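You operate a simulated robot arm through the tools that you are given. There is no shell and no other tool.

You are at the controls of a simulated robot arm. One attempt, no reset.

TASK
Set driver 1 to the current on the motor card.
Fine: main switch off first and on again after; switches 1 to 3 by the table in the lid; the rest stay.

The check looks at the end state, three seconds after you hand in, the way a careful person would. Anything else that was tipped, shoved, dropped, spilled or broken makes it a failure. A push-on lid holds only when it is set on centred and level and pressed home; a screw cap is set on level and turned clockwise until tight.

THE ROBOT
A 7-joint arm with a two-finger parallel gripper on a trunk, on a base that drives. Base frame: it is fixed to the floor where the robot stands at the start and does not move with it; the origin is under the middle of the robot, x ahead of it, y to its left, z up. Lengths are in cm, angles in rad, forces in N, time in s.
With the tool pointing down near the work surface it reaches from about 34 to 74 cm from the robot's upright axis, wherever it stands. Its first joint turns from -2.496 to 2.496 rad. Places, roughly: driver one [410, 10, 80]; driver two [390, 10, 80]; grey control box [390, 10, 80]; lid of the control box [400, 0, 100]; main switch [400, 40, 80]; motor card [375, -25, 75]; switch four of driver one [400, 10, 90]; switch four of driver two [390, 0, 90]; switch one of driver one [410, 10, 90]; switch one of driver two [390, 10, 90]; switch three of driver one [400, 10, 90]; switch three of driver two [390, 0, 90]; switch two of driver one [410, 10, 90]; switch two of driver two [390, 0, 90]. Payload 3 kg.
The tool frame sits at the grasp point between the pads (the TCP): z along the fingers, y along the line on which they close. The tips reach 3 cm beyond it. Largest opening 9.4 cm; finger width 2.8, thickness 1; the body of the gripper, 5 by 9.6 cm, starts 5.5 cm behind the TCP.
Orientation is told as [roll, pitch, yaw] about the base's x, y, z axes, in that order, counted from this pose: with the fingers straight down and closing along the base's y, the tool's x points along the base's -x, its y along +y and its z along -z.

THE INTERFACE
- The arm moves only by the tool arm_command. Its argument "moves" is text: rows parted by semicolons, each of 7 numbers parted by spaces: the shift along the base's x, y, z in cm, then the turn, a rotation vector about the base's x, y, z in degrees, then the closure in counts, from 0 (fully open) to 255 (shut). In form: x y z ax ay az jaw; .... A call has 1 to 20 rows; each row is the pose to reach, as a shift and turn from the pose commanded when the call began. Rows are played at 5 a second. More than 5 cm and 0.15 rad between two rows, or a gripper value outside its range, and nothing of the call is played. A pose out of reach is approached as far as the arm can. The call stops where the force on the tool passes 90 N (or 10 N more than at its start, if that is more) or the arm is blocked; 0.2 s more then pass. The fingers move at their own pace (about 4.5 cm/s each) and stop on an object; they squeeze with about 37 N. The grip force told is the motor's: it shows also when the fingers shut on nothing. Time passes only in rows, and 0.2 s behind the last, so rows that repeat a pose let the fingers close. It gives the time, the measured TCP pose, the force on the tool (base axes), the opening and the grip force at its end, in the units of the frame above (readings bear some noise), with the torque about the TCP (base axes, N m) and any sound that the robot's microphone picked up.
- Cameras (640 x 400 px; columns grow to the right, rows downward): "scene" is now at [5.57, 13.43, 173.31]; the picture's right is [-0.10, -0.99, 0.00], its down [-0.69, 0.07, -0.72] and it looks along [0.72, -0.07, -0.69] (base axes); focal length 291 px, centre (320, 200). "wrist" rides on the gripper at [7.6, 1.4, -10.2] in the tool frame; the picture's right is [-0.18, 0.98, 0.00], its down [-0.75, -0.14, -0.64] and it looks along [-0.63, -0.12, 0.77] (tool axes); focal length 243 px, centre (320, 200).
- capture(camera): a new picture of that camera. No time passes.
- move_column(by): slides the trunk up (or, below 0, down) by that many cm; the arm and the scene camera ride with it, the base frame stays. It gives what a move gives, with no picture.
- base_move(legs): drives the robot by 1 to 6 legs, each [ahead, left, turn to the left] in cm, cm and rad, along the robot's own axes; the way and the turn of a leg run together, so that a leg with both is an arc; at most 150 cm and 3.142 rad a leg. The arm and the cameras ride along, it lands a little off, and it stops where it bumps. It gives what a move gives.
- head_to(pan, tilt): turns the head with the scene camera to pan (to the left, within 2.496 rad either way) and tilt (down, from -0.506 to 1.204), counted from straight ahead of the robot. It gives what a move gives.
- probe_pixels(camera, pixels): there is no depth. For up to 12 entries [column, row, z] of the newest picture of that camera ("zoom" is the newest enlarged one), the place [x, y] in the base frame at which the ray of that pixel passes the height z, good to about 0.2 cm. No time passes.
- close_up(camera, box): a new picture of the part [left, top, right, bottom] of that camera's present view, enlarged. No time passes.
- sign_off(): hands the job in; it is judged then, once.

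Leave the gripper open and the arm clear of the work at the hand-in unless told otherwise.

The tools are called after "Emit:" as name(argument=value, ...) on one line, values as JSON. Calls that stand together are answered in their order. arm_command: Moves the arm, as the interface text tells. Its arguments: {"type":"object","properties":{"moves":{"type":"string"}},"required":["moves"]} The other tools are called the same way: move_column (by) slides the trunk up or down; base_move (legs) drives the base; head_to (pan, tilt) turns the head that bears the scene camera; capture (camera) takes a picture; probe_pixels (camera, pixels) gives the place at which the rays of pixels pass given heights; close_up (camera, box) takes an enlarged picture of a part of a camera's view; sign_off () hands the job in.

At the start:

```text
clock: 0.0
eef_pos: [59.6, 13.68, 98.07]
tcp_rot: [-0.001, 0.002, 0.0]
ft_force: [-0.2, -0.6, 0.4]
wrist_torque: [-0.01, 0.01, 0.01]
finger_gap: 9.4
grasp_force: 0.1
trunk travel left (down, up): [-17.5, 21.5]
robot x, y, heading: [-0.13, -0.11, -0.003]
head pan, tilt: [-0.099, 0.764]
```

scene: 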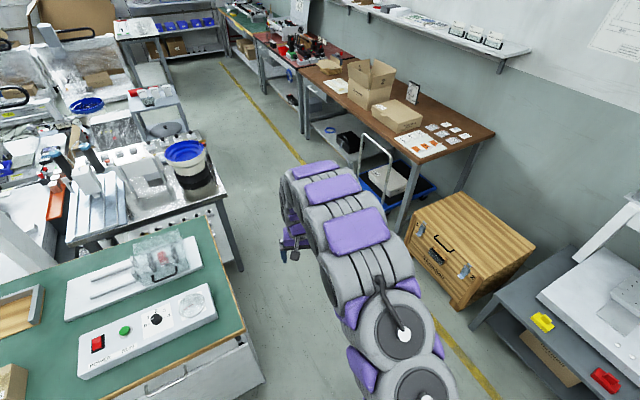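
wrist: 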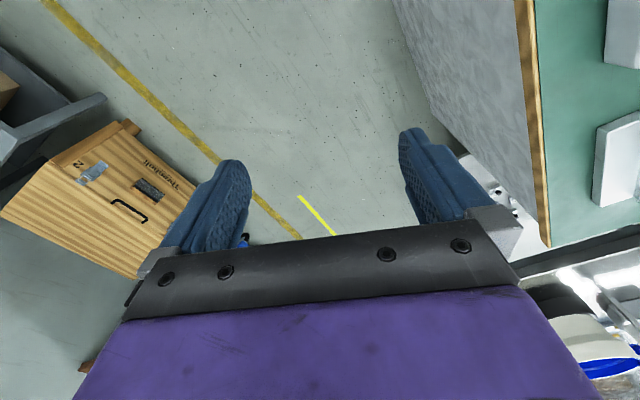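

I see a workshop aisle ahead. The control box should be about 4 m ahead, so first I raise the head to look toward it.

Emit:
head_to(pan=0, tilt=0.25)

```text
clock: 0.9
eef_pos: [59.35, 13.75, 98.25]
tcp_rot: [0.0, 0.0, 0.0]
ft_force: [0.2, -0.3, 0.4]
wrist_torque: [0.03, -0.01, 0.01]
finger_gap: 9.4
grasp_force: 0.1
trunk travel left (down, up): [-17.5, 21.5]
robot x, y, heading: [-0.21, 0.03, -0.003]
head pan, tilt: [0.0, 0.25]
```

Now a picture and a zoom on the far bench.

Emit:
capture(camera="scene")

Emit:
close_up(camera="scene", box=[220, 120, 460, 270])

```text
taken
```

scene: 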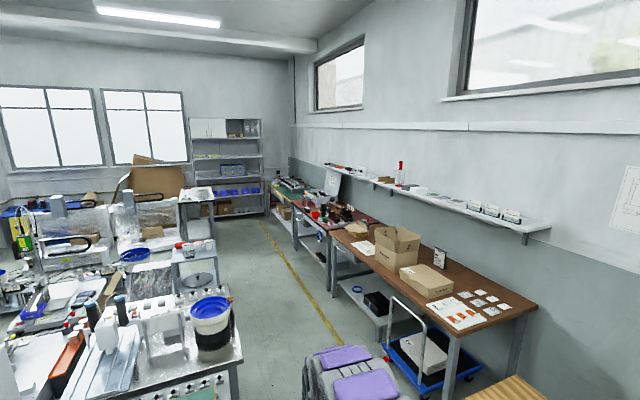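

```text
2.67 times, centred on (340, 195) of scene
```

zoom: 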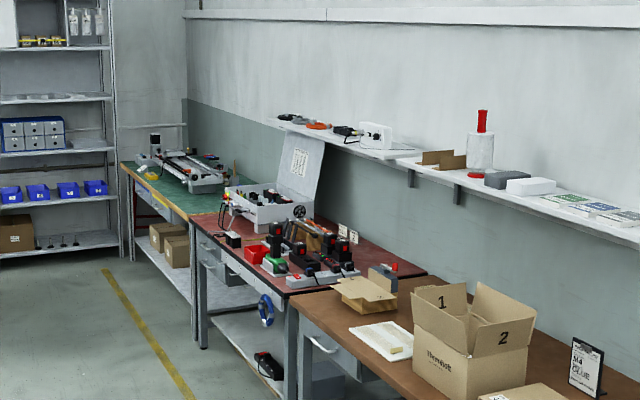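

The open grey control box with table in the lid is at about zoom (270,205). I probe bench corners and the box to plan the drive.

Emit:
probe_pixels(camera="zoom", pixels=[[270, 205, 85], [192, 214, 75], [288, 293, 75], [427, 278, 75], [120, 162, 75], [345, 235, 78], [235, 240, 78], [290, 270, 80], [185, 390, 0], [105, 270, 0], [290, 300, 75], [200, 345, 0]])

Emit:
close_up(camera="scene", box=[285, 160, 365, 210])

```text
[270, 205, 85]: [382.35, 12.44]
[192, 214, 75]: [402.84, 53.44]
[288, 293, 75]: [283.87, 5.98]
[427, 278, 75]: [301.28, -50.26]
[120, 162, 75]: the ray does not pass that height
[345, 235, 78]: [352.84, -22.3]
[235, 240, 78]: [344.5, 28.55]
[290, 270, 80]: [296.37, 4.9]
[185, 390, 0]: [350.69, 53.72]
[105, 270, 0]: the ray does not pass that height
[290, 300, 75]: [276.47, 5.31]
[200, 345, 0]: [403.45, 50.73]
```

```text
8.00 times, centred on (325, 185) of scene
```

zoom: 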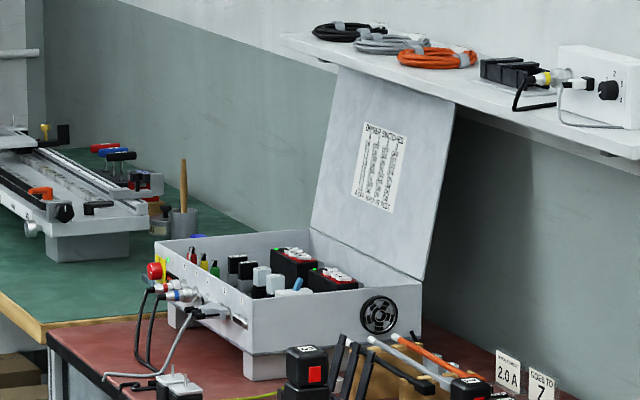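

The lid table and the cards "2.0 A" and "GOES TO Z" are visible in the far zoom. Next I measure the free floor of the aisle.

Emit:
probe_pixels(camera="scene", pixels=[[345, 345, 0], [262, 222, 0], [243, 365, 75], [530, 310, 75], [335, 235, 75], [213, 265, 0], [385, 345, 0], [297, 250, 0], [300, 395, 0], [520, 375, 40], [440, 395, 0]])

Emit:
head_to(pan=0, tilt=1.1)

Emit:
capture(camera="scene")

```text
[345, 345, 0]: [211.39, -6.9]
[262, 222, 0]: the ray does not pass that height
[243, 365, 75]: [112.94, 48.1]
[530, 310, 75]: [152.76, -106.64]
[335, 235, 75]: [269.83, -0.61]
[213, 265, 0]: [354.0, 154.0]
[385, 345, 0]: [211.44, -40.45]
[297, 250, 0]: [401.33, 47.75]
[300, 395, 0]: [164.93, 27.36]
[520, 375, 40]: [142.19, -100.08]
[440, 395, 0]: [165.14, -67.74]
```

```text
clock: 2.1
eef_pos: [59.32, 13.73, 98.29]
tcp_rot: [0.0, -0.001, 0.0]
ft_force: [0.3, -0.1, 0.1]
wrist_torque: [0.0, 0.01, 0.01]
finger_gap: 9.42
grasp_force: 0.1
trunk travel left (down, up): [-17.5, 21.5]
robot x, y, heading: [-0.12, -0.2, 0.001]
head pan, tilt: [0.0, 1.1]
```

```text
taken
```

scene: 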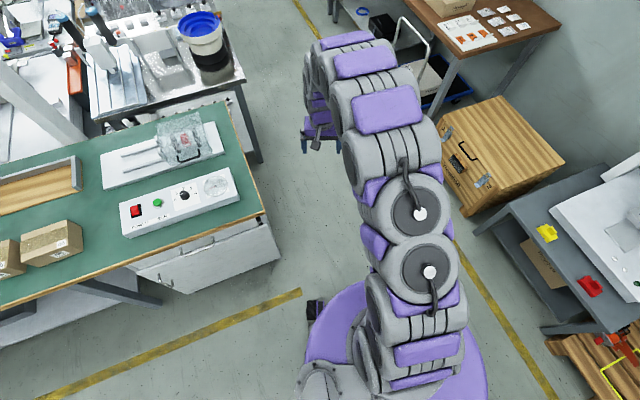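

I see the purple round base at the bottom; I probe its outline and the corners of neighbouring benches.

Emit:
probe_pixels(camera="scene", pixels=[[305, 350, 20], [487, 380, 20], [310, 305, 10], [265, 210, 75], [245, 80, 75], [262, 160, 0], [560, 30, 75], [500, 95, 40], [440, 215, 0], [300, 292, 0], [545, 400, 0], [455, 245, 0]])

Emit:
head_to(pan=0.3, tilt=0.6)

Emit:
capture(camera="scene")

```text
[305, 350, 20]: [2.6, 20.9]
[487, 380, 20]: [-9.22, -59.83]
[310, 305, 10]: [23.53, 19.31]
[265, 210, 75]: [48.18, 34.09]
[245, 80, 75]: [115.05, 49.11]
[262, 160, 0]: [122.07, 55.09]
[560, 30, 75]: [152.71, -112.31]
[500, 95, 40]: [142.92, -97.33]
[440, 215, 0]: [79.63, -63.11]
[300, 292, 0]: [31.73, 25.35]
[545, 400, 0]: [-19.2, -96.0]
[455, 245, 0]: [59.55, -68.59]
```

```text
clock: 3.0
eef_pos: [59.39, 13.65, 98.25]
tcp_rot: [0.001, 0.001, 0.0]
ft_force: [0.5, 1.0, -0.6]
wrist_torque: [0.0, 0.01, -0.01]
finger_gap: 9.4
grasp_force: 0.0
trunk travel left (down, up): [-17.5, 21.5]
robot x, y, heading: [0.13, 0.11, 0.001]
head pan, tilt: [0.3, 0.6]
```

```text
taken
```

scene: 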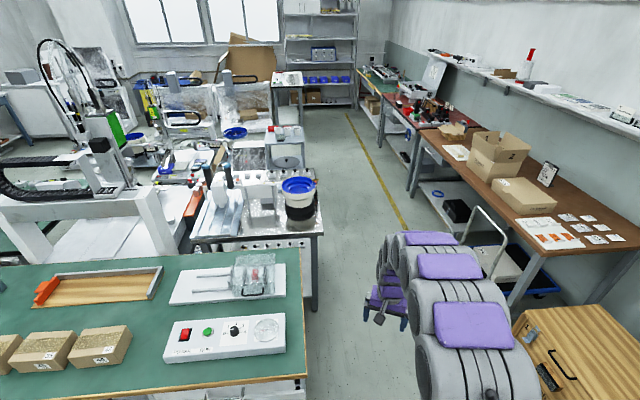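

I measure the aisle's sides: brown bench front edge, trolley, machine table corner and shelf beyond.

Emit:
probe_pixels(camera="scene", pixels=[[545, 250, 75], [416, 150, 75], [412, 228, 0], [352, 122, 0], [323, 235, 85], [316, 308, 0], [305, 190, 0], [300, 245, 75], [405, 157, 75], [379, 112, 75], [510, 300, 0], [303, 165, 0]])

Emit:
close_up(camera="scene", box=[260, 50, 500, 200])

```text
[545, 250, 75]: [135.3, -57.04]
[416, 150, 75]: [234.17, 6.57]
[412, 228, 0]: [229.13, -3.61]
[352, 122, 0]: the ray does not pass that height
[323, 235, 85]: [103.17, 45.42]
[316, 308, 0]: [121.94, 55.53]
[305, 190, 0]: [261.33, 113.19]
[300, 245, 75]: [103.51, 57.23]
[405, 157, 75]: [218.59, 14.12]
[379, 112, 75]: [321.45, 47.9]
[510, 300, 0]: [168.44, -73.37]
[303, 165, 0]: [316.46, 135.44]
```

```text
2.67 times, centred on (380, 125) of scene
```

zoom: 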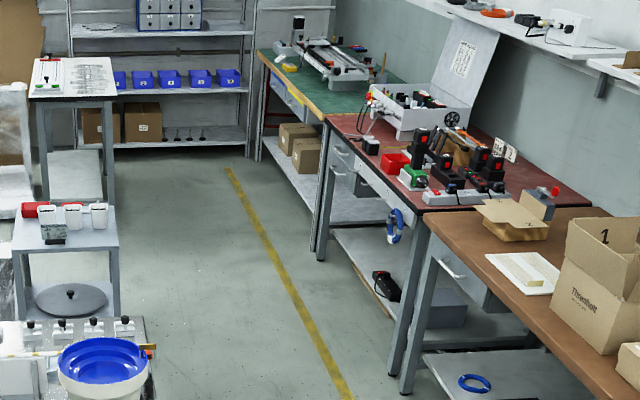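

I probe the floor feet of the bench legs in the zoom for robust positions.

Emit:
probe_pixels(camera="zoom", pixels=[[393, 374, 0], [320, 258, 0], [407, 390, 0], [312, 250, 0], [118, 330, 0], [108, 205, 0], [258, 160, 0], [350, 398, 0], [228, 168, 0], [427, 212, 75], [325, 118, 75]])

```text
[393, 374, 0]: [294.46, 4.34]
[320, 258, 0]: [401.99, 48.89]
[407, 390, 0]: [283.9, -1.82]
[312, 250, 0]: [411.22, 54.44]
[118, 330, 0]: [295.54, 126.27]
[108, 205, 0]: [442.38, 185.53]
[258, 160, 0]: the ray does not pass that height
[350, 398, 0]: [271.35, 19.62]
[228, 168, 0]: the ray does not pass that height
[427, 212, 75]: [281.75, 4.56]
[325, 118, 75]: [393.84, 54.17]
```

Next I look down to the left to see how far the base sticks out.

Emit:
head_to(pan=1.57, tilt=1.2)

Emit:
capture(camera="scene")

```text
clock: 4.5
eef_pos: [59.38, 13.64, 98.22]
tcp_rot: [-0.001, -0.001, 0.001]
ft_force: [0.6, 0.0, -0.8]
wrist_torque: [-0.03, -0.04, 0.01]
finger_gap: 9.4
grasp_force: 0.1
trunk travel left (down, up): [-17.5, 21.5]
robot x, y, heading: [-0.15, -0.58, 0.001]
head pan, tilt: [1.571, 1.201]
```

```text
taken
```

scene: 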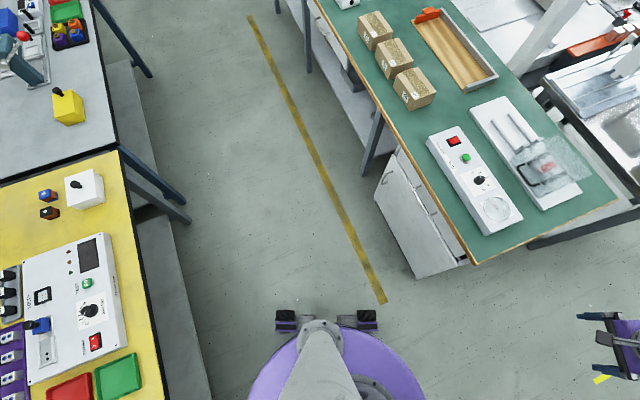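

I see caster pods at (285,320) and (367,320); I probe them for base size.

Emit:
probe_pixels(camera="scene", pixels=[[285, 310, 8], [367, 310, 8], [275, 330, 8], [378, 330, 8], [250, 395, 100], [423, 395, 100], [335, 318, 60], [385, 300, 0], [470, 262, 75], [157, 400, 75], [468, 262, 0]])

Emit:
head_to(pan=-1.57, tilt=1.2)

Emit:
capture(camera="scene")

```text
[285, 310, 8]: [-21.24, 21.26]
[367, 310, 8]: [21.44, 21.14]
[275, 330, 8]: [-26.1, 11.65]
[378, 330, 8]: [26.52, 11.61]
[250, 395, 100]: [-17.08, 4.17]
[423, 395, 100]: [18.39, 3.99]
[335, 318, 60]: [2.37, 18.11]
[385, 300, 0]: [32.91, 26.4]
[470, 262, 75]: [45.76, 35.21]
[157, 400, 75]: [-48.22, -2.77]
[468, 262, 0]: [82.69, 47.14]
```

```text
clock: 7.2
eef_pos: [59.37, 13.67, 98.18]
tcp_rot: [-0.001, 0.0, 0.0]
ft_force: [0.4, 1.0, 0.5]
wrist_torque: [0.02, -0.01, 0.0]
finger_gap: 9.4
grasp_force: 0.0
trunk travel left (down, up): [-17.5, 21.5]
robot x, y, heading: [-0.11, -0.04, 0.002]
head pan, tilt: [-1.571, 1.201]
```

```text
taken
```

scene: 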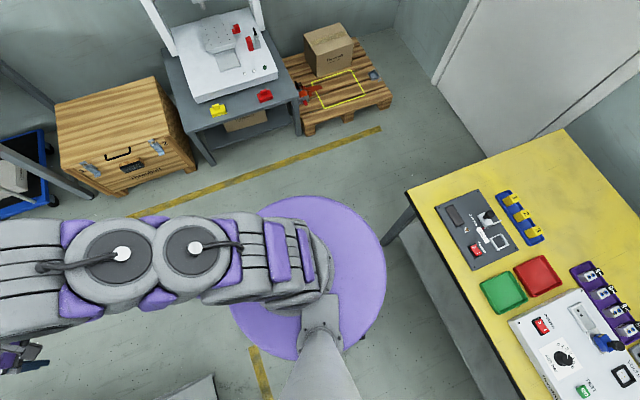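

The base is about 30 cm in radius. The aisle runs at about 0.39 rad to the left; I first drive ahead, edging right to clear the green bench corner at (46,35).

Emit:
base_move(legs=[[50, -12, 0], [70, 10, 0], [0, 0, 0.39]])

Emit:
head_to(pan=0, tilt=0.5)

Emit:
capture(camera="scene")

```text
clock: 14.8
eef_pos: [169.22, 34.52, 98.23]
tcp_rot: [-0.001, 0.002, 0.393]
ft_force: [-0.3, -0.2, -0.8]
wrist_torque: [-0.02, 0.02, -0.01]
finger_gap: 9.38
grasp_force: 0.0
trunk travel left (down, up): [-17.5, 21.5]
robot x, y, heading: [119.91, -0.94, 0.395]
head pan, tilt: [-1.571, 1.201]
```

```text
clock: 16.5
eef_pos: [169.1, 34.44, 98.3]
tcp_rot: [0.0, -0.001, 0.395]
ft_force: [0.9, -0.2, 0.3]
wrist_torque: [0.0, -0.04, 0.01]
finger_gap: 9.4
grasp_force: 0.0
trunk travel left (down, up): [-17.5, 21.5]
robot x, y, heading: [119.56, -0.94, 0.396]
head pan, tilt: [0.0, 0.499]
```

```text
taken
```

scene: 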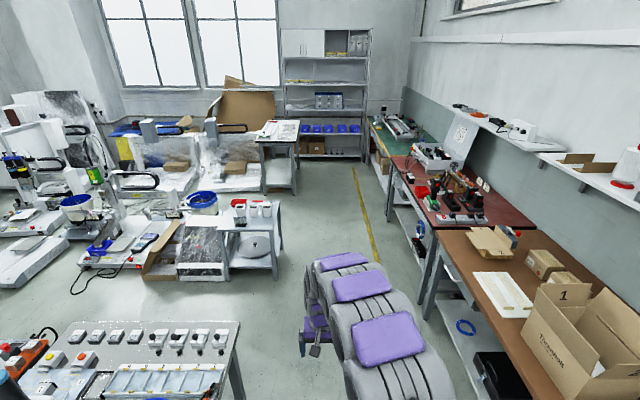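

Clear aisle ahead. I check the stand at (275,282) on the left and the bench legs on the right before driving on.

Emit:
probe_pixels(camera="scene", pixels=[[276, 284, 0], [284, 246, 0], [296, 193, 0], [436, 248, 75], [420, 290, 0], [390, 222, 0], [355, 170, 0], [366, 158, 0], [240, 330, 80]])

```text
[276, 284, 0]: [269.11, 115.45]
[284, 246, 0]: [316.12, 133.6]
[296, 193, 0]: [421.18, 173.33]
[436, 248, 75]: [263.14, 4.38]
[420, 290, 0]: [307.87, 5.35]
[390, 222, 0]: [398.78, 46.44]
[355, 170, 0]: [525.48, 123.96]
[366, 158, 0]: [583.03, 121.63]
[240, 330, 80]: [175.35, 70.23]
```

Both sides leave about 45 cm or more. I drive along the aisle in two legs.

Emit:
base_move(legs=[[130, 0, 0], [125, 0, 0]])

Emit:
move_column(by=20)

Emit:
head_to(pan=-1.2, tilt=0.7)

Emit:
capture(camera="scene")

```text
clock: 29.0
eef_pos: [406.43, 132.06, 98.36]
tcp_rot: [0.0, 0.0, 0.397]
ft_force: [0.1, -0.1, 0.5]
wrist_torque: [-0.04, 0.02, 0.0]
finger_gap: 9.42
grasp_force: 0.0
trunk travel left (down, up): [-17.5, 21.5]
robot x, y, heading: [356.97, 96.6, 0.397]
head pan, tilt: [0.0, 0.499]
```

```text
clock: 31.1
eef_pos: [406.19, 131.75, 118.33]
tcp_rot: [0.001, -0.004, 0.395]
ft_force: [0.8, 0.2, 0.3]
wrist_torque: [-0.04, 0.01, 0.0]
finger_gap: 9.39
grasp_force: 0.0
trunk travel left (down, up): [-37.5, 1.5]
robot x, y, heading: [356.89, 96.51, 0.395]
head pan, tilt: [0.0, 0.499]
```

```text
clock: 32.5
eef_pos: [406.22, 131.92, 118.51]
tcp_rot: [0.0, -0.004, 0.395]
ft_force: [0.3, -0.1, 0.2]
wrist_torque: [0.02, -0.03, -0.03]
finger_gap: 9.4
grasp_force: 0.2
trunk travel left (down, up): [-37.5, 1.5]
robot x, y, heading: [356.76, 96.66, 0.394]
head pan, tilt: [-1.201, 0.7]
```

```text
taken
```

scene: 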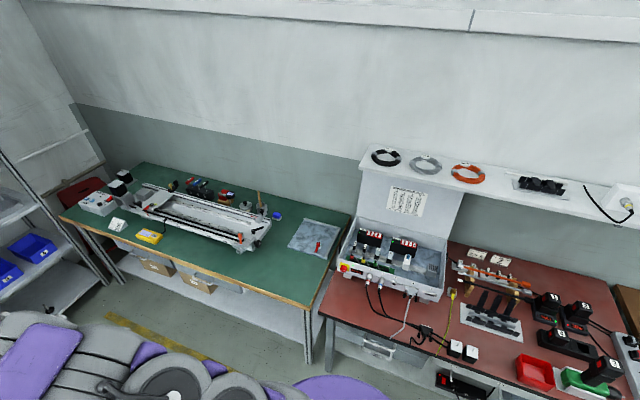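

Now I can see the box well. I take close-ups of the lid table, the drivers, and the motor cards.

Emit:
close_up(camera="scene", box=[380, 180, 436, 215])

Emit:
close_up(camera="scene", box=[330, 215, 458, 295])

Emit:
close_up(camera="scene", box=[448, 240, 544, 300])

Emit:
close_up(camera="scene", box=[320, 240, 640, 400])

```text
11.43 times, centred on (408, 198) of scene
```

zoom: 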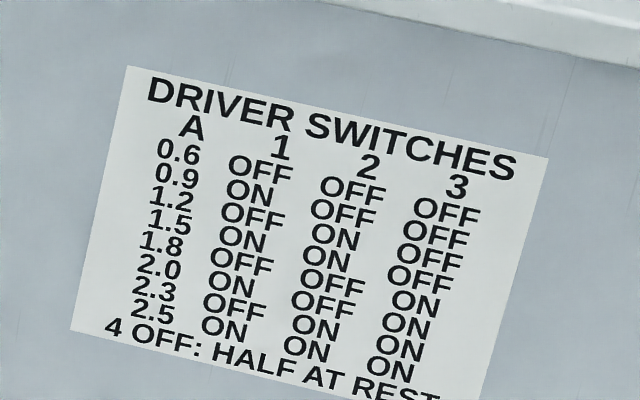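

```text
5.00 times, centred on (394, 255) of scene
```

zoom: 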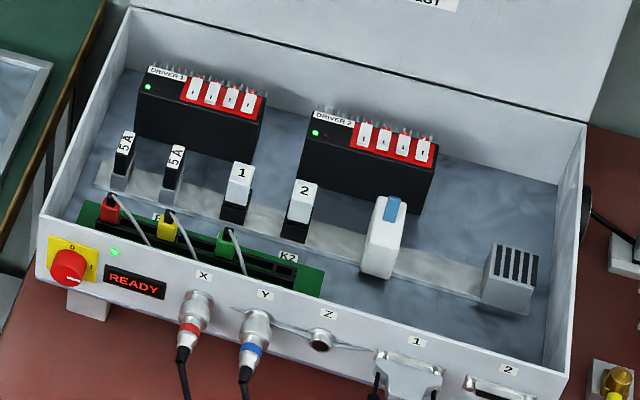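

```text
6.67 times, centred on (496, 270) of scene
```

zoom: 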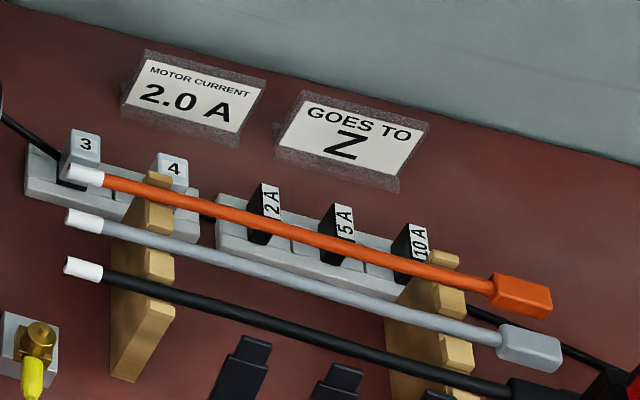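

```text
2.00 times, centred on (480, 320) of scene
```

zoom: 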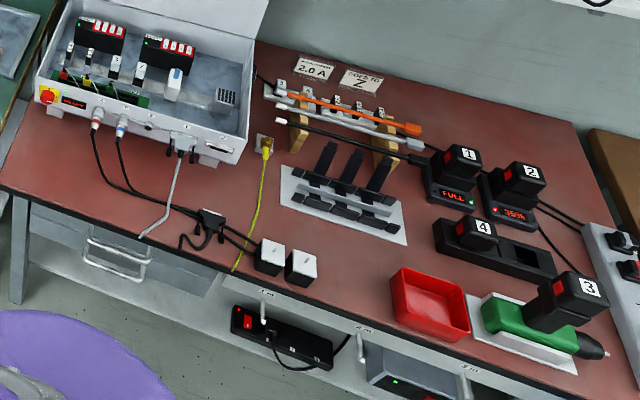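

The motor card reads 2.0 A; the table row 2.0 is 1 ON, 2 OFF, 3 ON. Driver 1 is the left (far) one; the main switch is the red rotary knob on the yellow plate with 0 and 1 marks, now at "on" (READY lit). I turn the robot to face the bench with the arm held high.

Emit:
base_move(legs=[[0, 0, -1.571]])

Emit:
head_to(pan=0.0, tilt=0.8)

Emit:
capture(camera="scene")

```text
clock: 36.8
eef_pos: [391.16, 46.34, 118.46]
tcp_rot: [-0.001, -0.004, -1.201]
ft_force: [0.6, 0.7, 0.7]
wrist_torque: [0.02, 0.02, -0.02]
finger_gap: 9.41
grasp_force: 0.1
trunk travel left (down, up): [-37.5, 1.5]
robot x, y, heading: [356.62, 96.6, -1.204]
head pan, tilt: [-1.201, 0.7]
```

```text
clock: 38.2
eef_pos: [390.92, 46.6, 118.5]
tcp_rot: [0.0, -0.007, -1.2]
ft_force: [0.1, 0.5, -0.9]
wrist_torque: [-0.02, 0.01, 0.01]
finger_gap: 9.37
grasp_force: 0.1
trunk travel left (down, up): [-37.5, 1.5]
robot x, y, heading: [356.9, 96.35, -1.202]
head pan, tilt: [0.0, 0.799]
```

```text
taken
```

scene: 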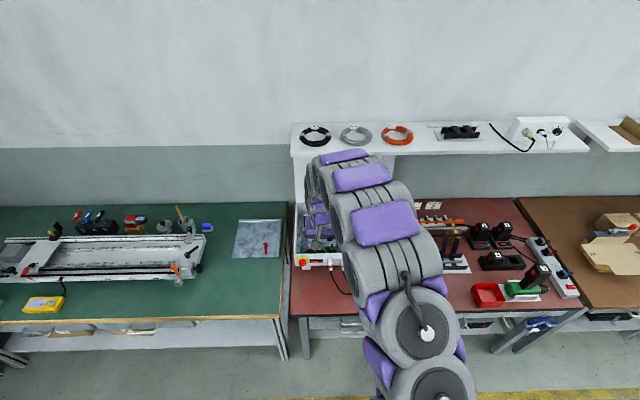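

The arm blocks the view of the box. I probe the main switch at (301,262) and look through the wrist camera.

Emit:
probe_pixels(camera="scene", pixels=[[301, 262, 82], [297, 266, 80], [290, 302, 75], [306, 358, 0], [585, 310, 75], [283, 345, 0], [296, 240, 90]])

Emit:
capture(camera="wrist")

```text
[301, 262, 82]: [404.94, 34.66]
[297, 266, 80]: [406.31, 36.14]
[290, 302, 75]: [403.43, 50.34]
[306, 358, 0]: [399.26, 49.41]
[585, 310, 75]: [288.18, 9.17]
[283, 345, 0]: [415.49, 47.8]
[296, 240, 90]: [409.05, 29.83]
```

```text
taken
```

wrist: 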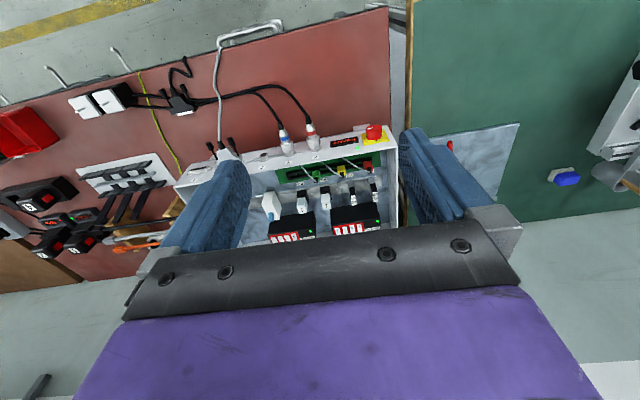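

I check the green bench's front edge and lower shelves before closing in.

Emit:
probe_pixels(camera="scene", pixels=[[278, 318, 75], [100, 322, 75], [10, 324, 75], [285, 358, 0], [340, 303, 75], [310, 332, 20], [200, 340, 20], [500, 308, 75]])

Emit:
close_up(camera="scene", box=[160, 260, 400, 400])

```text
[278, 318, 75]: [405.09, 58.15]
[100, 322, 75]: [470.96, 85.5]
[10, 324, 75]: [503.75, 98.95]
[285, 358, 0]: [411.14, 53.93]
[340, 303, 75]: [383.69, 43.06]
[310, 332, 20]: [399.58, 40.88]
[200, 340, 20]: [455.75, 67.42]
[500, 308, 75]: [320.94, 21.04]
```

```text
2.67 times, centred on (280, 330) of scene
```

zoom: 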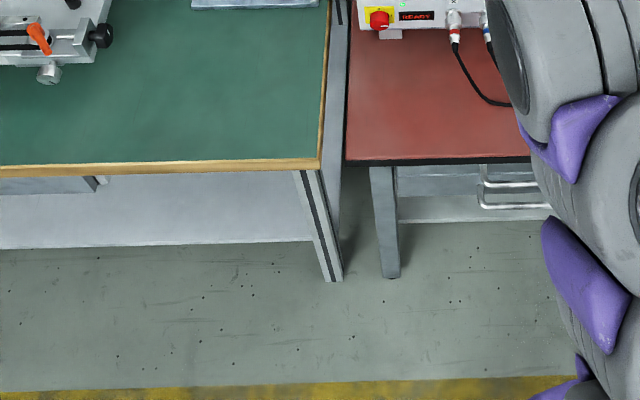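

I swing the raised gripper to the robot's right, at constant height, to free the scene camera's view of the box.

Emit:
arm_command(moves="-4.5 -0.8 0 0 0 0 0; -9 -1.6 0 0 0 0 0; -13.5 -2.4 0 0 0 0 0; -18 -3.2 0 0 0 0 0; -22.5 -4 0 0 0 0 0; -27 -4.8 0 0 0 0 0; -31.5 -5.6 0 0 0 0 0; -36 -6.4 0 0 0 0 0; -40.5 -7.2 0 0 0 0 0; -45 -8 0 0 0 0 0")

Emit:
capture(camera="scene")

```text
clock: 40.4
eef_pos: [345.65, 38.33, 118.64]
tcp_rot: [0.003, -0.007, -1.201]
ft_force: [-0.3, -0.5, 0.5]
wrist_torque: [0.0, 0.0, -0.01]
finger_gap: 9.41
grasp_force: 0.0
trunk travel left (down, up): [-37.5, 1.5]
robot x, y, heading: [356.86, 96.49, -1.2]
head pan, tilt: [0.0, 0.799]
```

```text
taken
```

scene: 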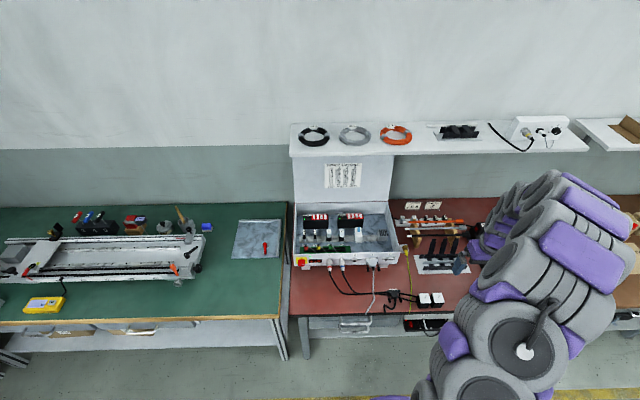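

The box is fully visible now. I zoom on it to read the switch positions.

Emit:
close_up(camera="scene", box=[285, 195, 413, 275])

Emit:
probe_pixels(camera="zoom", pixels=[[78, 335, 84], [50, 330, 84], [550, 300, 90], [50, 320, 90], [140, 130, 90], [280, 100, 90], [150, 110, 92], [215, 110, 92], [320, 110, 92], [385, 115, 92]])

Emit:
close_up(camera="scene", box=[296, 205, 344, 235])

Emit:
close_up(camera="scene", box=[316, 155, 372, 190])

Emit:
close_up(camera="scene", box=[286, 245, 334, 275])

```text
5.00 times, centred on (349, 235) of scene
```

zoom: 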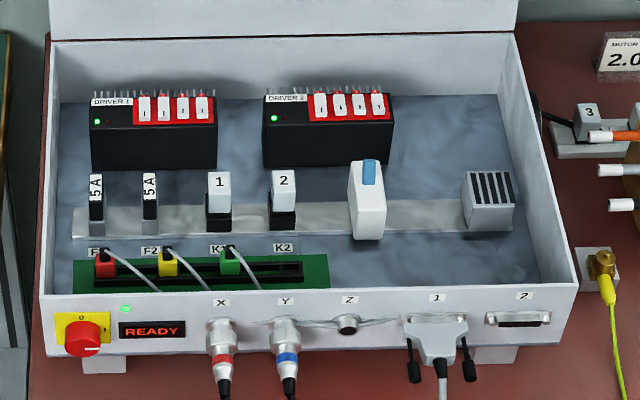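

```text
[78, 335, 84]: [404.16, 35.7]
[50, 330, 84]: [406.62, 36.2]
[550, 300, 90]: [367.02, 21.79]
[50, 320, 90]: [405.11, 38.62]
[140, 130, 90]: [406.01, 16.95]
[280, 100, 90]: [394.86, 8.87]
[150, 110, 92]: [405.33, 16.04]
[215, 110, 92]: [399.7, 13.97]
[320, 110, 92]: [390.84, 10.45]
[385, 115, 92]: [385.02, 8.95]
```

```text
13.33 times, centred on (320, 220) of scene
```

zoom: 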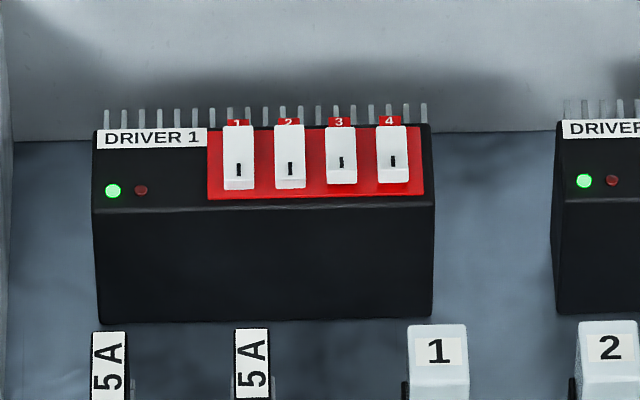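

```text
11.43 times, centred on (344, 172) of scene
```

zoom: 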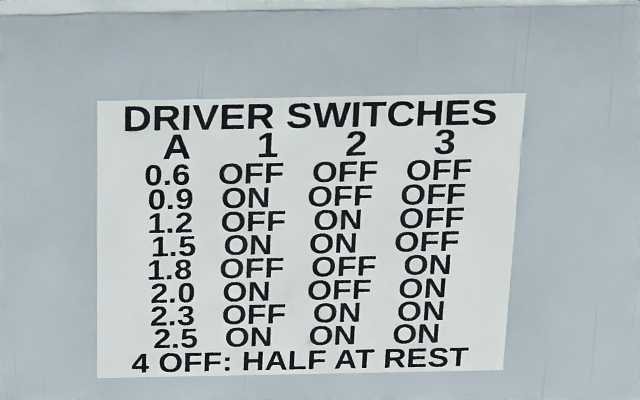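

```text
13.33 times, centred on (310, 260) of scene
```

zoom: 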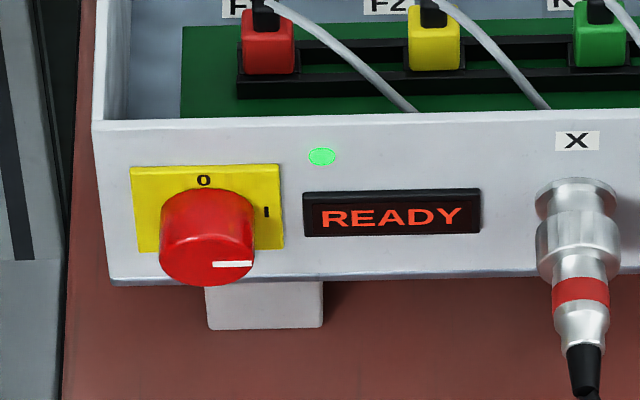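

Table confirmed: 2.0 A → 1 ON, 2 OFF, 3 ON. The knob's white mark points right to "I"; "0" is at the top, a quarter turn. I drive left 30 and forward 25 so the box is within reach, arm held at z 118 above everything.

Emit:
base_move(legs=[[0, 30, 0], [24, 0, 0.04]])

Emit:
head_to(pan=-0.3, tilt=0.95)

Emit:
capture(camera="scene")

```text
clock: 43.8
eef_pos: [386.52, 27.45, 119.12]
tcp_rot: [-0.011, -0.006, -1.165]
ft_force: [-1.0, -1.2, 0.2]
wrist_torque: [0.08, -0.08, 0.01]
finger_gap: 9.41
grasp_force: 0.0
trunk travel left (down, up): [-37.5, 1.5]
robot x, y, heading: [394.53, 85.63, -1.167]
head pan, tilt: [0.0, 0.799]
```

```text
clock: 44.6
eef_pos: [386.35, 27.56, 119.16]
tcp_rot: [-0.007, -0.008, -1.162]
ft_force: [0.0, -0.3, 0.1]
wrist_torque: [0.04, -0.04, 0.0]
finger_gap: 9.36
grasp_force: 0.1
trunk travel left (down, up): [-37.5, 1.5]
robot x, y, heading: [394.53, 85.57, -1.166]
head pan, tilt: [-0.3, 0.949]
```

```text
taken
```

scene: 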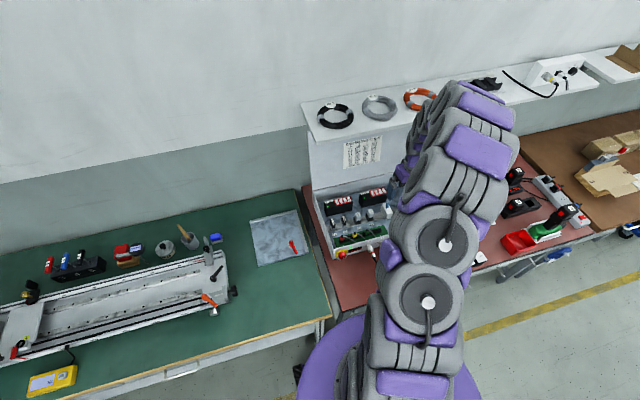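

Good position. I zoom in on driver 1's switches and the main switch from here.

Emit:
close_up(camera="scene", box=[320, 185, 400, 235])

Emit:
close_up(camera="scene", box=[322, 190, 362, 215])

Emit:
close_up(camera="scene", box=[310, 220, 390, 270])

```text
8.00 times, centred on (360, 210) of scene
```

zoom: 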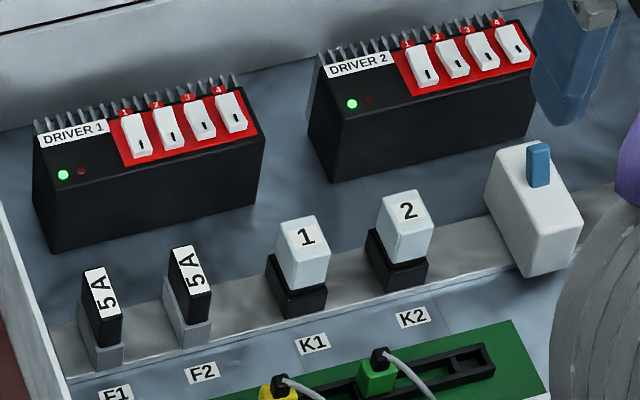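

```text
16.00 times, centred on (342, 202) of scene
```

zoom: 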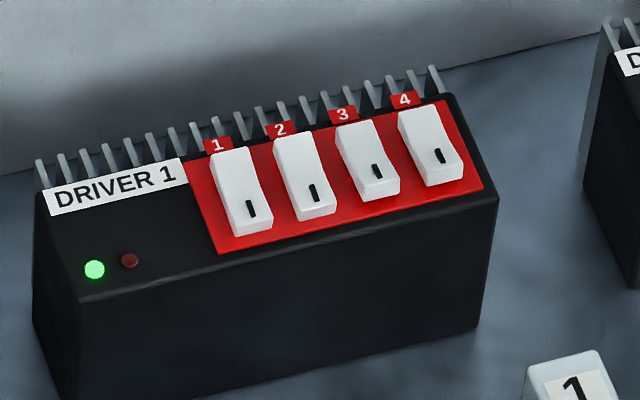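

```text
8.00 times, centred on (350, 245) of scene
```

zoom: 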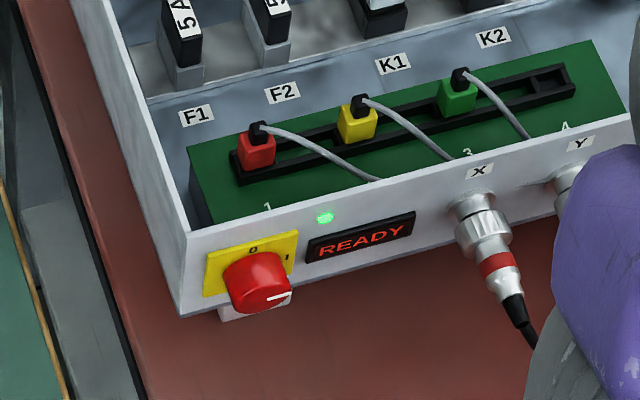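

The switches look like rockers with an "I" mark on the front half: on 1 and 2 the front seems low, on 3 and 4 high. I want to see this closer, so I bring the wrist camera over driver 1 (tips stay above z≈97).

Emit:
arm_command(moves="4.6 -1.7 0 0 0 0 0; 9.2 -3.4 0 0 0 0 0; 13.9 -5.1 0 0 0 0 0; 13.9 -5.1 -4 0 0 0 0; 13.9 -5.1 -8 0 0 0 0; 13.9 -5.1 -12 0 0 0 0; 13.9 -5.1 -15 0 0 0 0; 13.9 -5.1 -15 0 0 0 0")

Emit:
capture(camera="wrist")

Emit:
capture(camera="scene")

```text
clock: 46.4
eef_pos: [399.48, 22.16, 103.85]
tcp_rot: [-0.003, -0.008, -1.164]
ft_force: [0.8, -0.2, 0.6]
wrist_torque: [0.06, -0.01, 0.01]
finger_gap: 9.43
grasp_force: 0.0
trunk travel left (down, up): [-37.5, 1.5]
robot x, y, heading: [394.47, 85.4, -1.168]
head pan, tilt: [-0.3, 0.949]
```

```text
taken
```

wrist: 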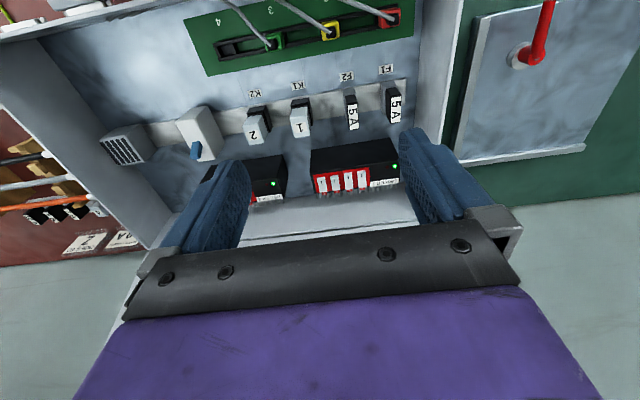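

```text
taken
```

scene: 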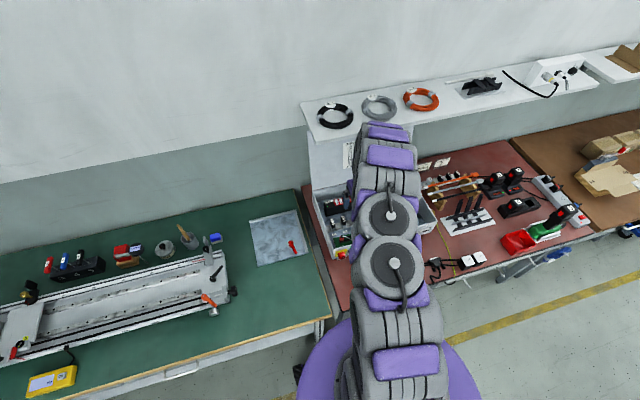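

I zoom the wrist view on driver 1 at about (345,178).

Emit:
close_up(camera="wrist", box=[300, 145, 412, 215])

Emit:
probe_pixels(camera="wrist", pixels=[[322, 184, 90], [363, 181, 90], [312, 168, 88], [399, 160, 88], [395, 165, 90], [385, 13, 90], [420, 155, 90], [320, 200, 90]])

```text
5.71 times, centred on (356, 180) of wrist
```

zoom: 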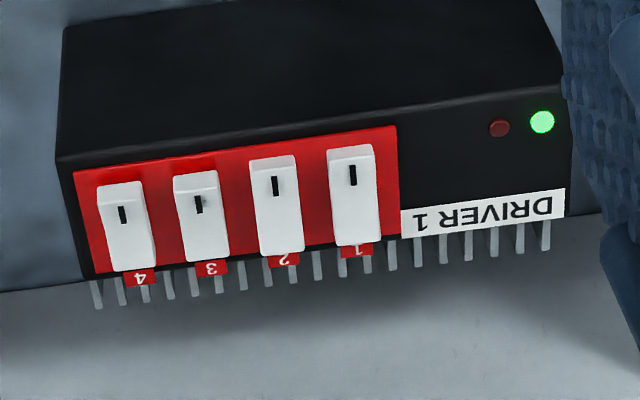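

```text
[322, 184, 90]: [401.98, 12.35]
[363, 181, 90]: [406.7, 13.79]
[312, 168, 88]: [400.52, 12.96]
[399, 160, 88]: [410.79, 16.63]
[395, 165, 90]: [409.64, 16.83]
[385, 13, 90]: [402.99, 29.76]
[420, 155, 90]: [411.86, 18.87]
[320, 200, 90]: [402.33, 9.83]
```

In this view the rockers 1 and 2 look different from 3 and 4, but I want a side profile. I yaw the tool by -90° so that the wrist camera sits to the left and looks along the row; the jaws narrow to about 3 cm and the tips stay above z≈99.

Emit:
arm_command(moves="0.9 -0.3 0 0 0 -8.2 174; 1.9 -0.5 0 0 0 -16.4 174; 2.8 -0.8 0 0 0 -24.6 174; 3.7 -1 0 0 0 -32.8 174; 4.7 -1.3 0 0 0 -41 174; 5.6 -1.6 0 0 0 -49.2 174; 6.5 -1.8 0 0 0 -57.4 174; 7.5 -2.1 0 0 0 -65.6 174; 8.4 -2.4 0 0 0 -73.8 174; 9.4 -2.6 0 0 0 -82 174; 10.3 -2.9 0 0 0 -90 174; 10.3 -2.9 0 0 0 -90 174")

Emit:
capture(camera="wrist")

```text
clock: 49.0
eef_pos: [409.49, 19.06, 103.87]
tcp_rot: [-0.001, -0.008, -2.737]
ft_force: [-0.1, 0.9, -0.2]
wrist_torque: [0.02, -0.04, 0.02]
finger_gap: 3.0
grasp_force: 0.1
trunk travel left (down, up): [-37.5, 1.5]
robot x, y, heading: [394.14, 85.27, -1.166]
head pan, tilt: [-0.3, 0.949]
```

```text
taken
```

wrist: 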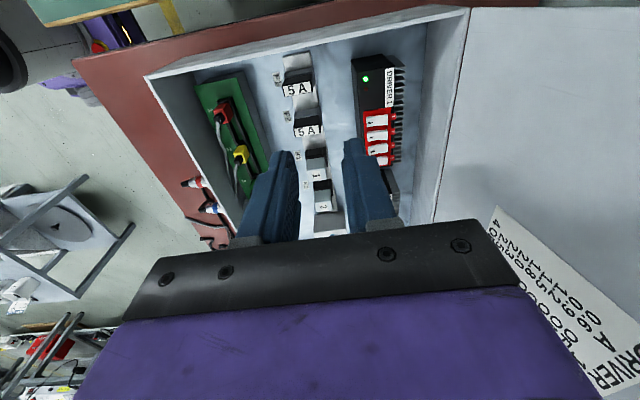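

Good side view. I zoom on driver 1 at about (378,115).

Emit:
close_up(camera="wrist", box=[330, 60, 426, 180])

Emit:
close_up(camera="wrist", box=[350, 95, 414, 175])

```text
3.33 times, centred on (378, 120) of wrist
```

zoom: 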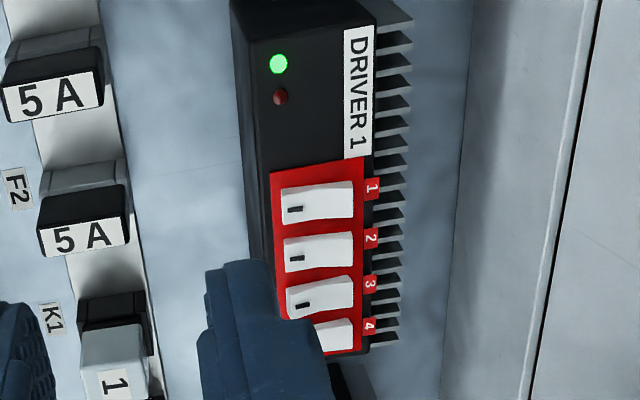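

```text
5.00 times, centred on (382, 135) of wrist
```

zoom: 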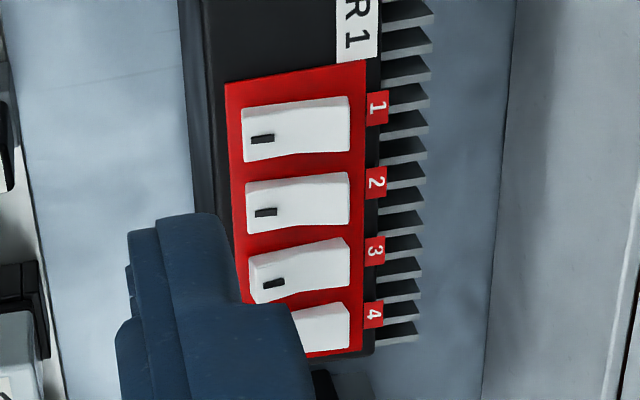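

In this profile rockers 1 and 2 lie with the "I" (front) end down, rockers 3 and 4 with the front end up. I probe several features here to triangulate heights against the earlier view.

Emit:
probe_pixels(camera="wrist", pixels=[[377.4, 120.4, 90], [377.4, 120.4, 94], [377.6, 135, 90], [378, 149, 90], [354, 60, 88], [427, 5, 88], [466, 9, 92], [147, 76, 92], [98, 49, 80], [388.5, 120.4, 90], [366.8, 121, 90]])

Emit:
close_up(camera="wrist", box=[60, 0, 252, 120])

```text
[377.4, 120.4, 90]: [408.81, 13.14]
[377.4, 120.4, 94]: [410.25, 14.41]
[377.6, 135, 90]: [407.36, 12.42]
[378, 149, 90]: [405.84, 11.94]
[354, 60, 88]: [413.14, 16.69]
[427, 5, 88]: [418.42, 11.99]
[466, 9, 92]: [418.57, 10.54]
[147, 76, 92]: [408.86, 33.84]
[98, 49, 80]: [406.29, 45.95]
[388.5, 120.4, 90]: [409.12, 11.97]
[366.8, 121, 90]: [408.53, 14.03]
```

```text
3.33 times, centred on (156, 60) of wrist
```

zoom: 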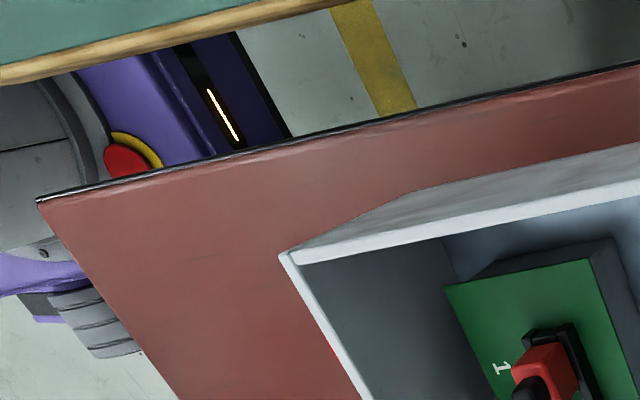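

Triangulation puts the rockers at z≈86.7 with 1.8 cm pitch: sw1 (407.6,12.0), sw2 (406.0,11.3), sw3 (404.3,10.7), sw4 (402.6,10.0). Now the main switch first. I raise the gripper, yaw it back to face the panel, and move to the robot side of the front panel.

Emit:
arm_command(moves="0 0 4 0 0 0 174; -0.8 2.1 5 0 0 8.1 174; -1.5 4.3 5 0 0 16.2 174; -2.3 6.4 5 0 0 24.3 174; -3 8.6 5 0 0 32.4 174; -3.8 10.7 5 0 0 40.5 174; -4.5 12.9 5 0 0 48.6 174; -5.3 15 5 0 0 56.7 174; -6 17.2 5 0 0 64.8 174; -6.8 19.3 5 0 0 72.9 174; -7.5 21.5 5 0 0 81 100; -8.3 23.6 5 0 0 89.2 0; -8.3 23.6 5 0 0 89.2 0")

Emit:
capture(camera="scene")

Emit:
capture(camera="wrist")

```text
clock: 51.8
eef_pos: [401.16, 42.54, 108.84]
tcp_rot: [0.003, -0.009, -1.176]
ft_force: [-1.2, -0.6, 0.2]
wrist_torque: [-0.01, 0.03, 0.0]
finger_gap: 9.38
grasp_force: 0.2
trunk travel left (down, up): [-37.5, 1.5]
robot x, y, heading: [393.99, 85.26, -1.165]
head pan, tilt: [-0.3, 0.949]
```

```text
taken
```

scene: 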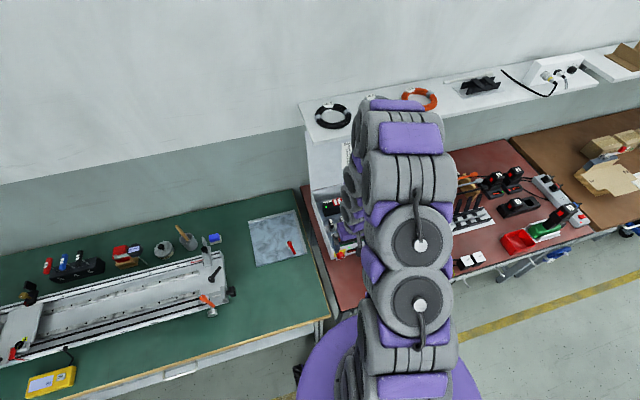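

```text
taken
```

wrist: 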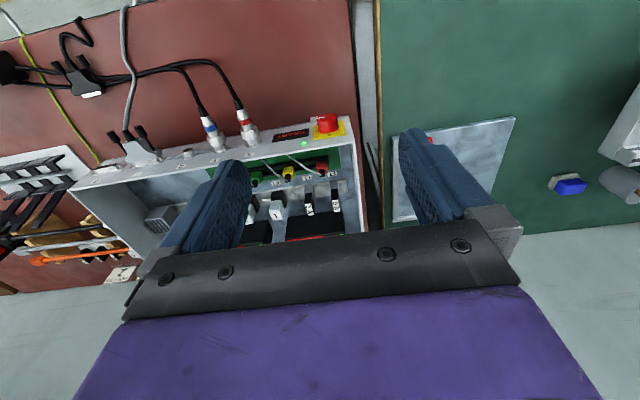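

The knob is at wrist (327,122). I tilt the tool 30° so the tips point toward the panel, and lower to about 8 cm in front of and above the knob.

Emit:
arm_command(moves="0 0 0 -6.9 -2.85 0 0; 0 0 0 -13.9 -5.7 0 0; 0 0 0 -20.8 -8.55 0 0; 0 0 0 -27.75 -11.4 0 0; 0 0 -4.5 -27.75 -11.4 0 0; 0 0 -9 -27.75 -11.4 0 0; 0 0 -13 -27.75 -11.4 0 0; 0 0 -16 -27.75 -11.4 0 0; 0 0 -16 -27.75 -11.4 0 0")

Emit:
capture(camera="wrist")

Emit:
capture(camera="scene")

```text
clock: 53.8
eef_pos: [401.13, 42.56, 92.99]
tcp_rot: [-0.003, -0.533, -1.178]
ft_force: [0.4, 0.0, 0.9]
wrist_torque: [0.02, -0.01, -0.04]
finger_gap: 9.37
grasp_force: 0.0
out of reach, approached as far as the arm can: row 4, 5
trunk travel left (down, up): [-37.5, 1.5]
robot x, y, heading: [394.2, 85.23, -1.169]
head pan, tilt: [-0.3, 0.949]
```

```text
taken
```

wrist: 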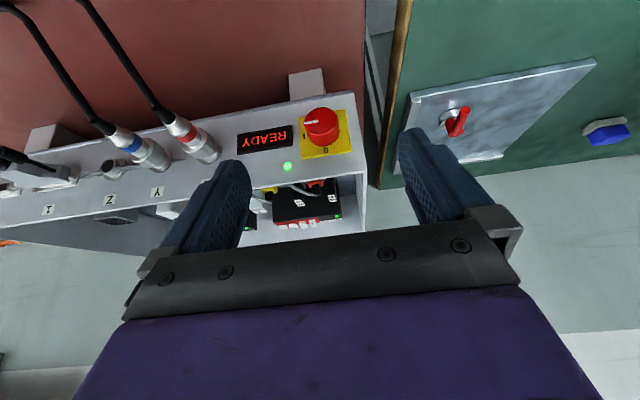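

```text
taken
```

scene: 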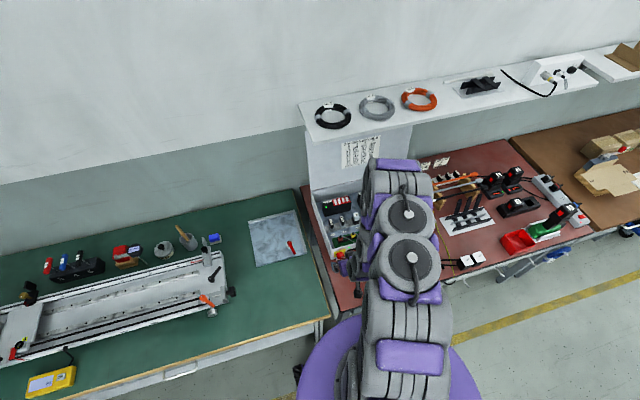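

I zoom the wrist view on the knob at about (322,130).

Emit:
close_up(camera="wrist", box=[266, 90, 378, 160])

Emit:
close_up(camera="scene", box=[310, 225, 390, 275])

Emit:
probe_pixels(camera="wrist", pixels=[[322, 126, 84], [322, 126, 80], [327, 150, 84], [300, 125, 84], [349, 110, 84], [365, 170, 89], [290, 101, 79], [320, 200, 90], [365, 5, 75]])

```text
5.71 times, centred on (322, 125) of wrist
```

zoom: 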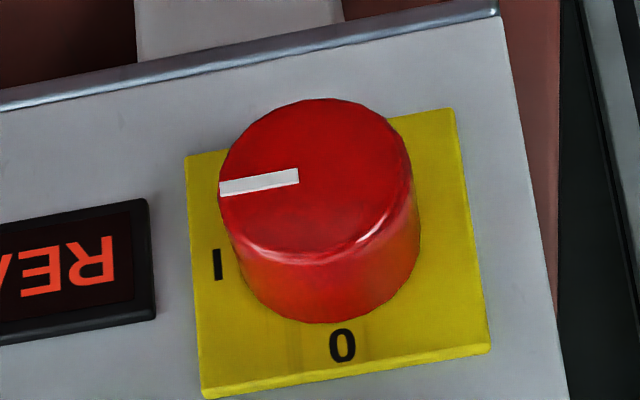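

```text
8.00 times, centred on (350, 250) of scene
```

zoom: 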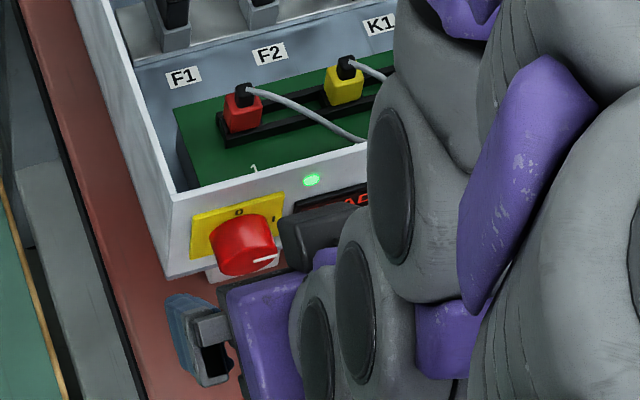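

```text
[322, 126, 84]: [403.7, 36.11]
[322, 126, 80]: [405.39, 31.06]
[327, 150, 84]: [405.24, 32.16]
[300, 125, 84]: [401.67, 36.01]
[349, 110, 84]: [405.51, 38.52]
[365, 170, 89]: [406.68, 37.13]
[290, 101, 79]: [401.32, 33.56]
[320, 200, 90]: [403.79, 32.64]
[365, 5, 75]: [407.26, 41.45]
```

I triangulate the knob's front face centre and the plate centre from both cameras.

Emit:
probe_pixels(camera="wrist", pixels=[[321.3, 121.2, 82], [321.3, 121.2, 86], [324.6, 134.1, 82], [324.6, 134.1, 86], [364.8, 160, 86], [353, 93.7, 80]])

Emit:
capture(camera="scene")

Emit:
probe_pixels(camera="scene", pixels=[[340.75, 256.5, 82], [340.75, 256.5, 86], [339.75, 253.25, 82], [339.75, 253.25, 86], [331.25, 250, 88], [331.25, 250, 90], [330, 259, 80]])

```text
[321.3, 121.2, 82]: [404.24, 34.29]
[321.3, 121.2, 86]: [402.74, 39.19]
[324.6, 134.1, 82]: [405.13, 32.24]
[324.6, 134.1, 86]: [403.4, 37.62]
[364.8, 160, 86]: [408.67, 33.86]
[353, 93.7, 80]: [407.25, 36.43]
```

```text
taken
```

scene: 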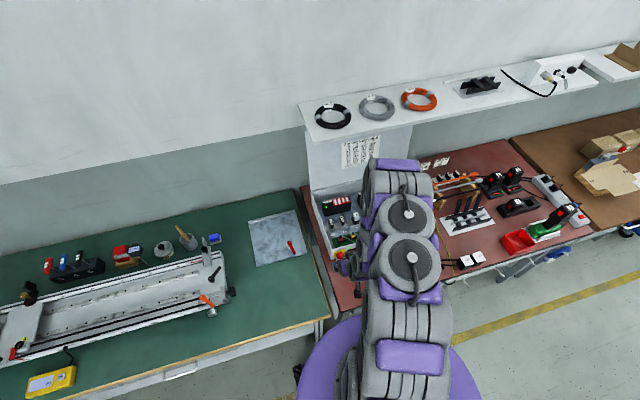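

```text
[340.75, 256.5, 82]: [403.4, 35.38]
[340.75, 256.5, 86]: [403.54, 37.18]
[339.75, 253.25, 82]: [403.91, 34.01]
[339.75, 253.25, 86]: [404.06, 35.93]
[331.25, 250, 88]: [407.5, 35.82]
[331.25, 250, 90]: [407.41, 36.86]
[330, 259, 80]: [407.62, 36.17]
```

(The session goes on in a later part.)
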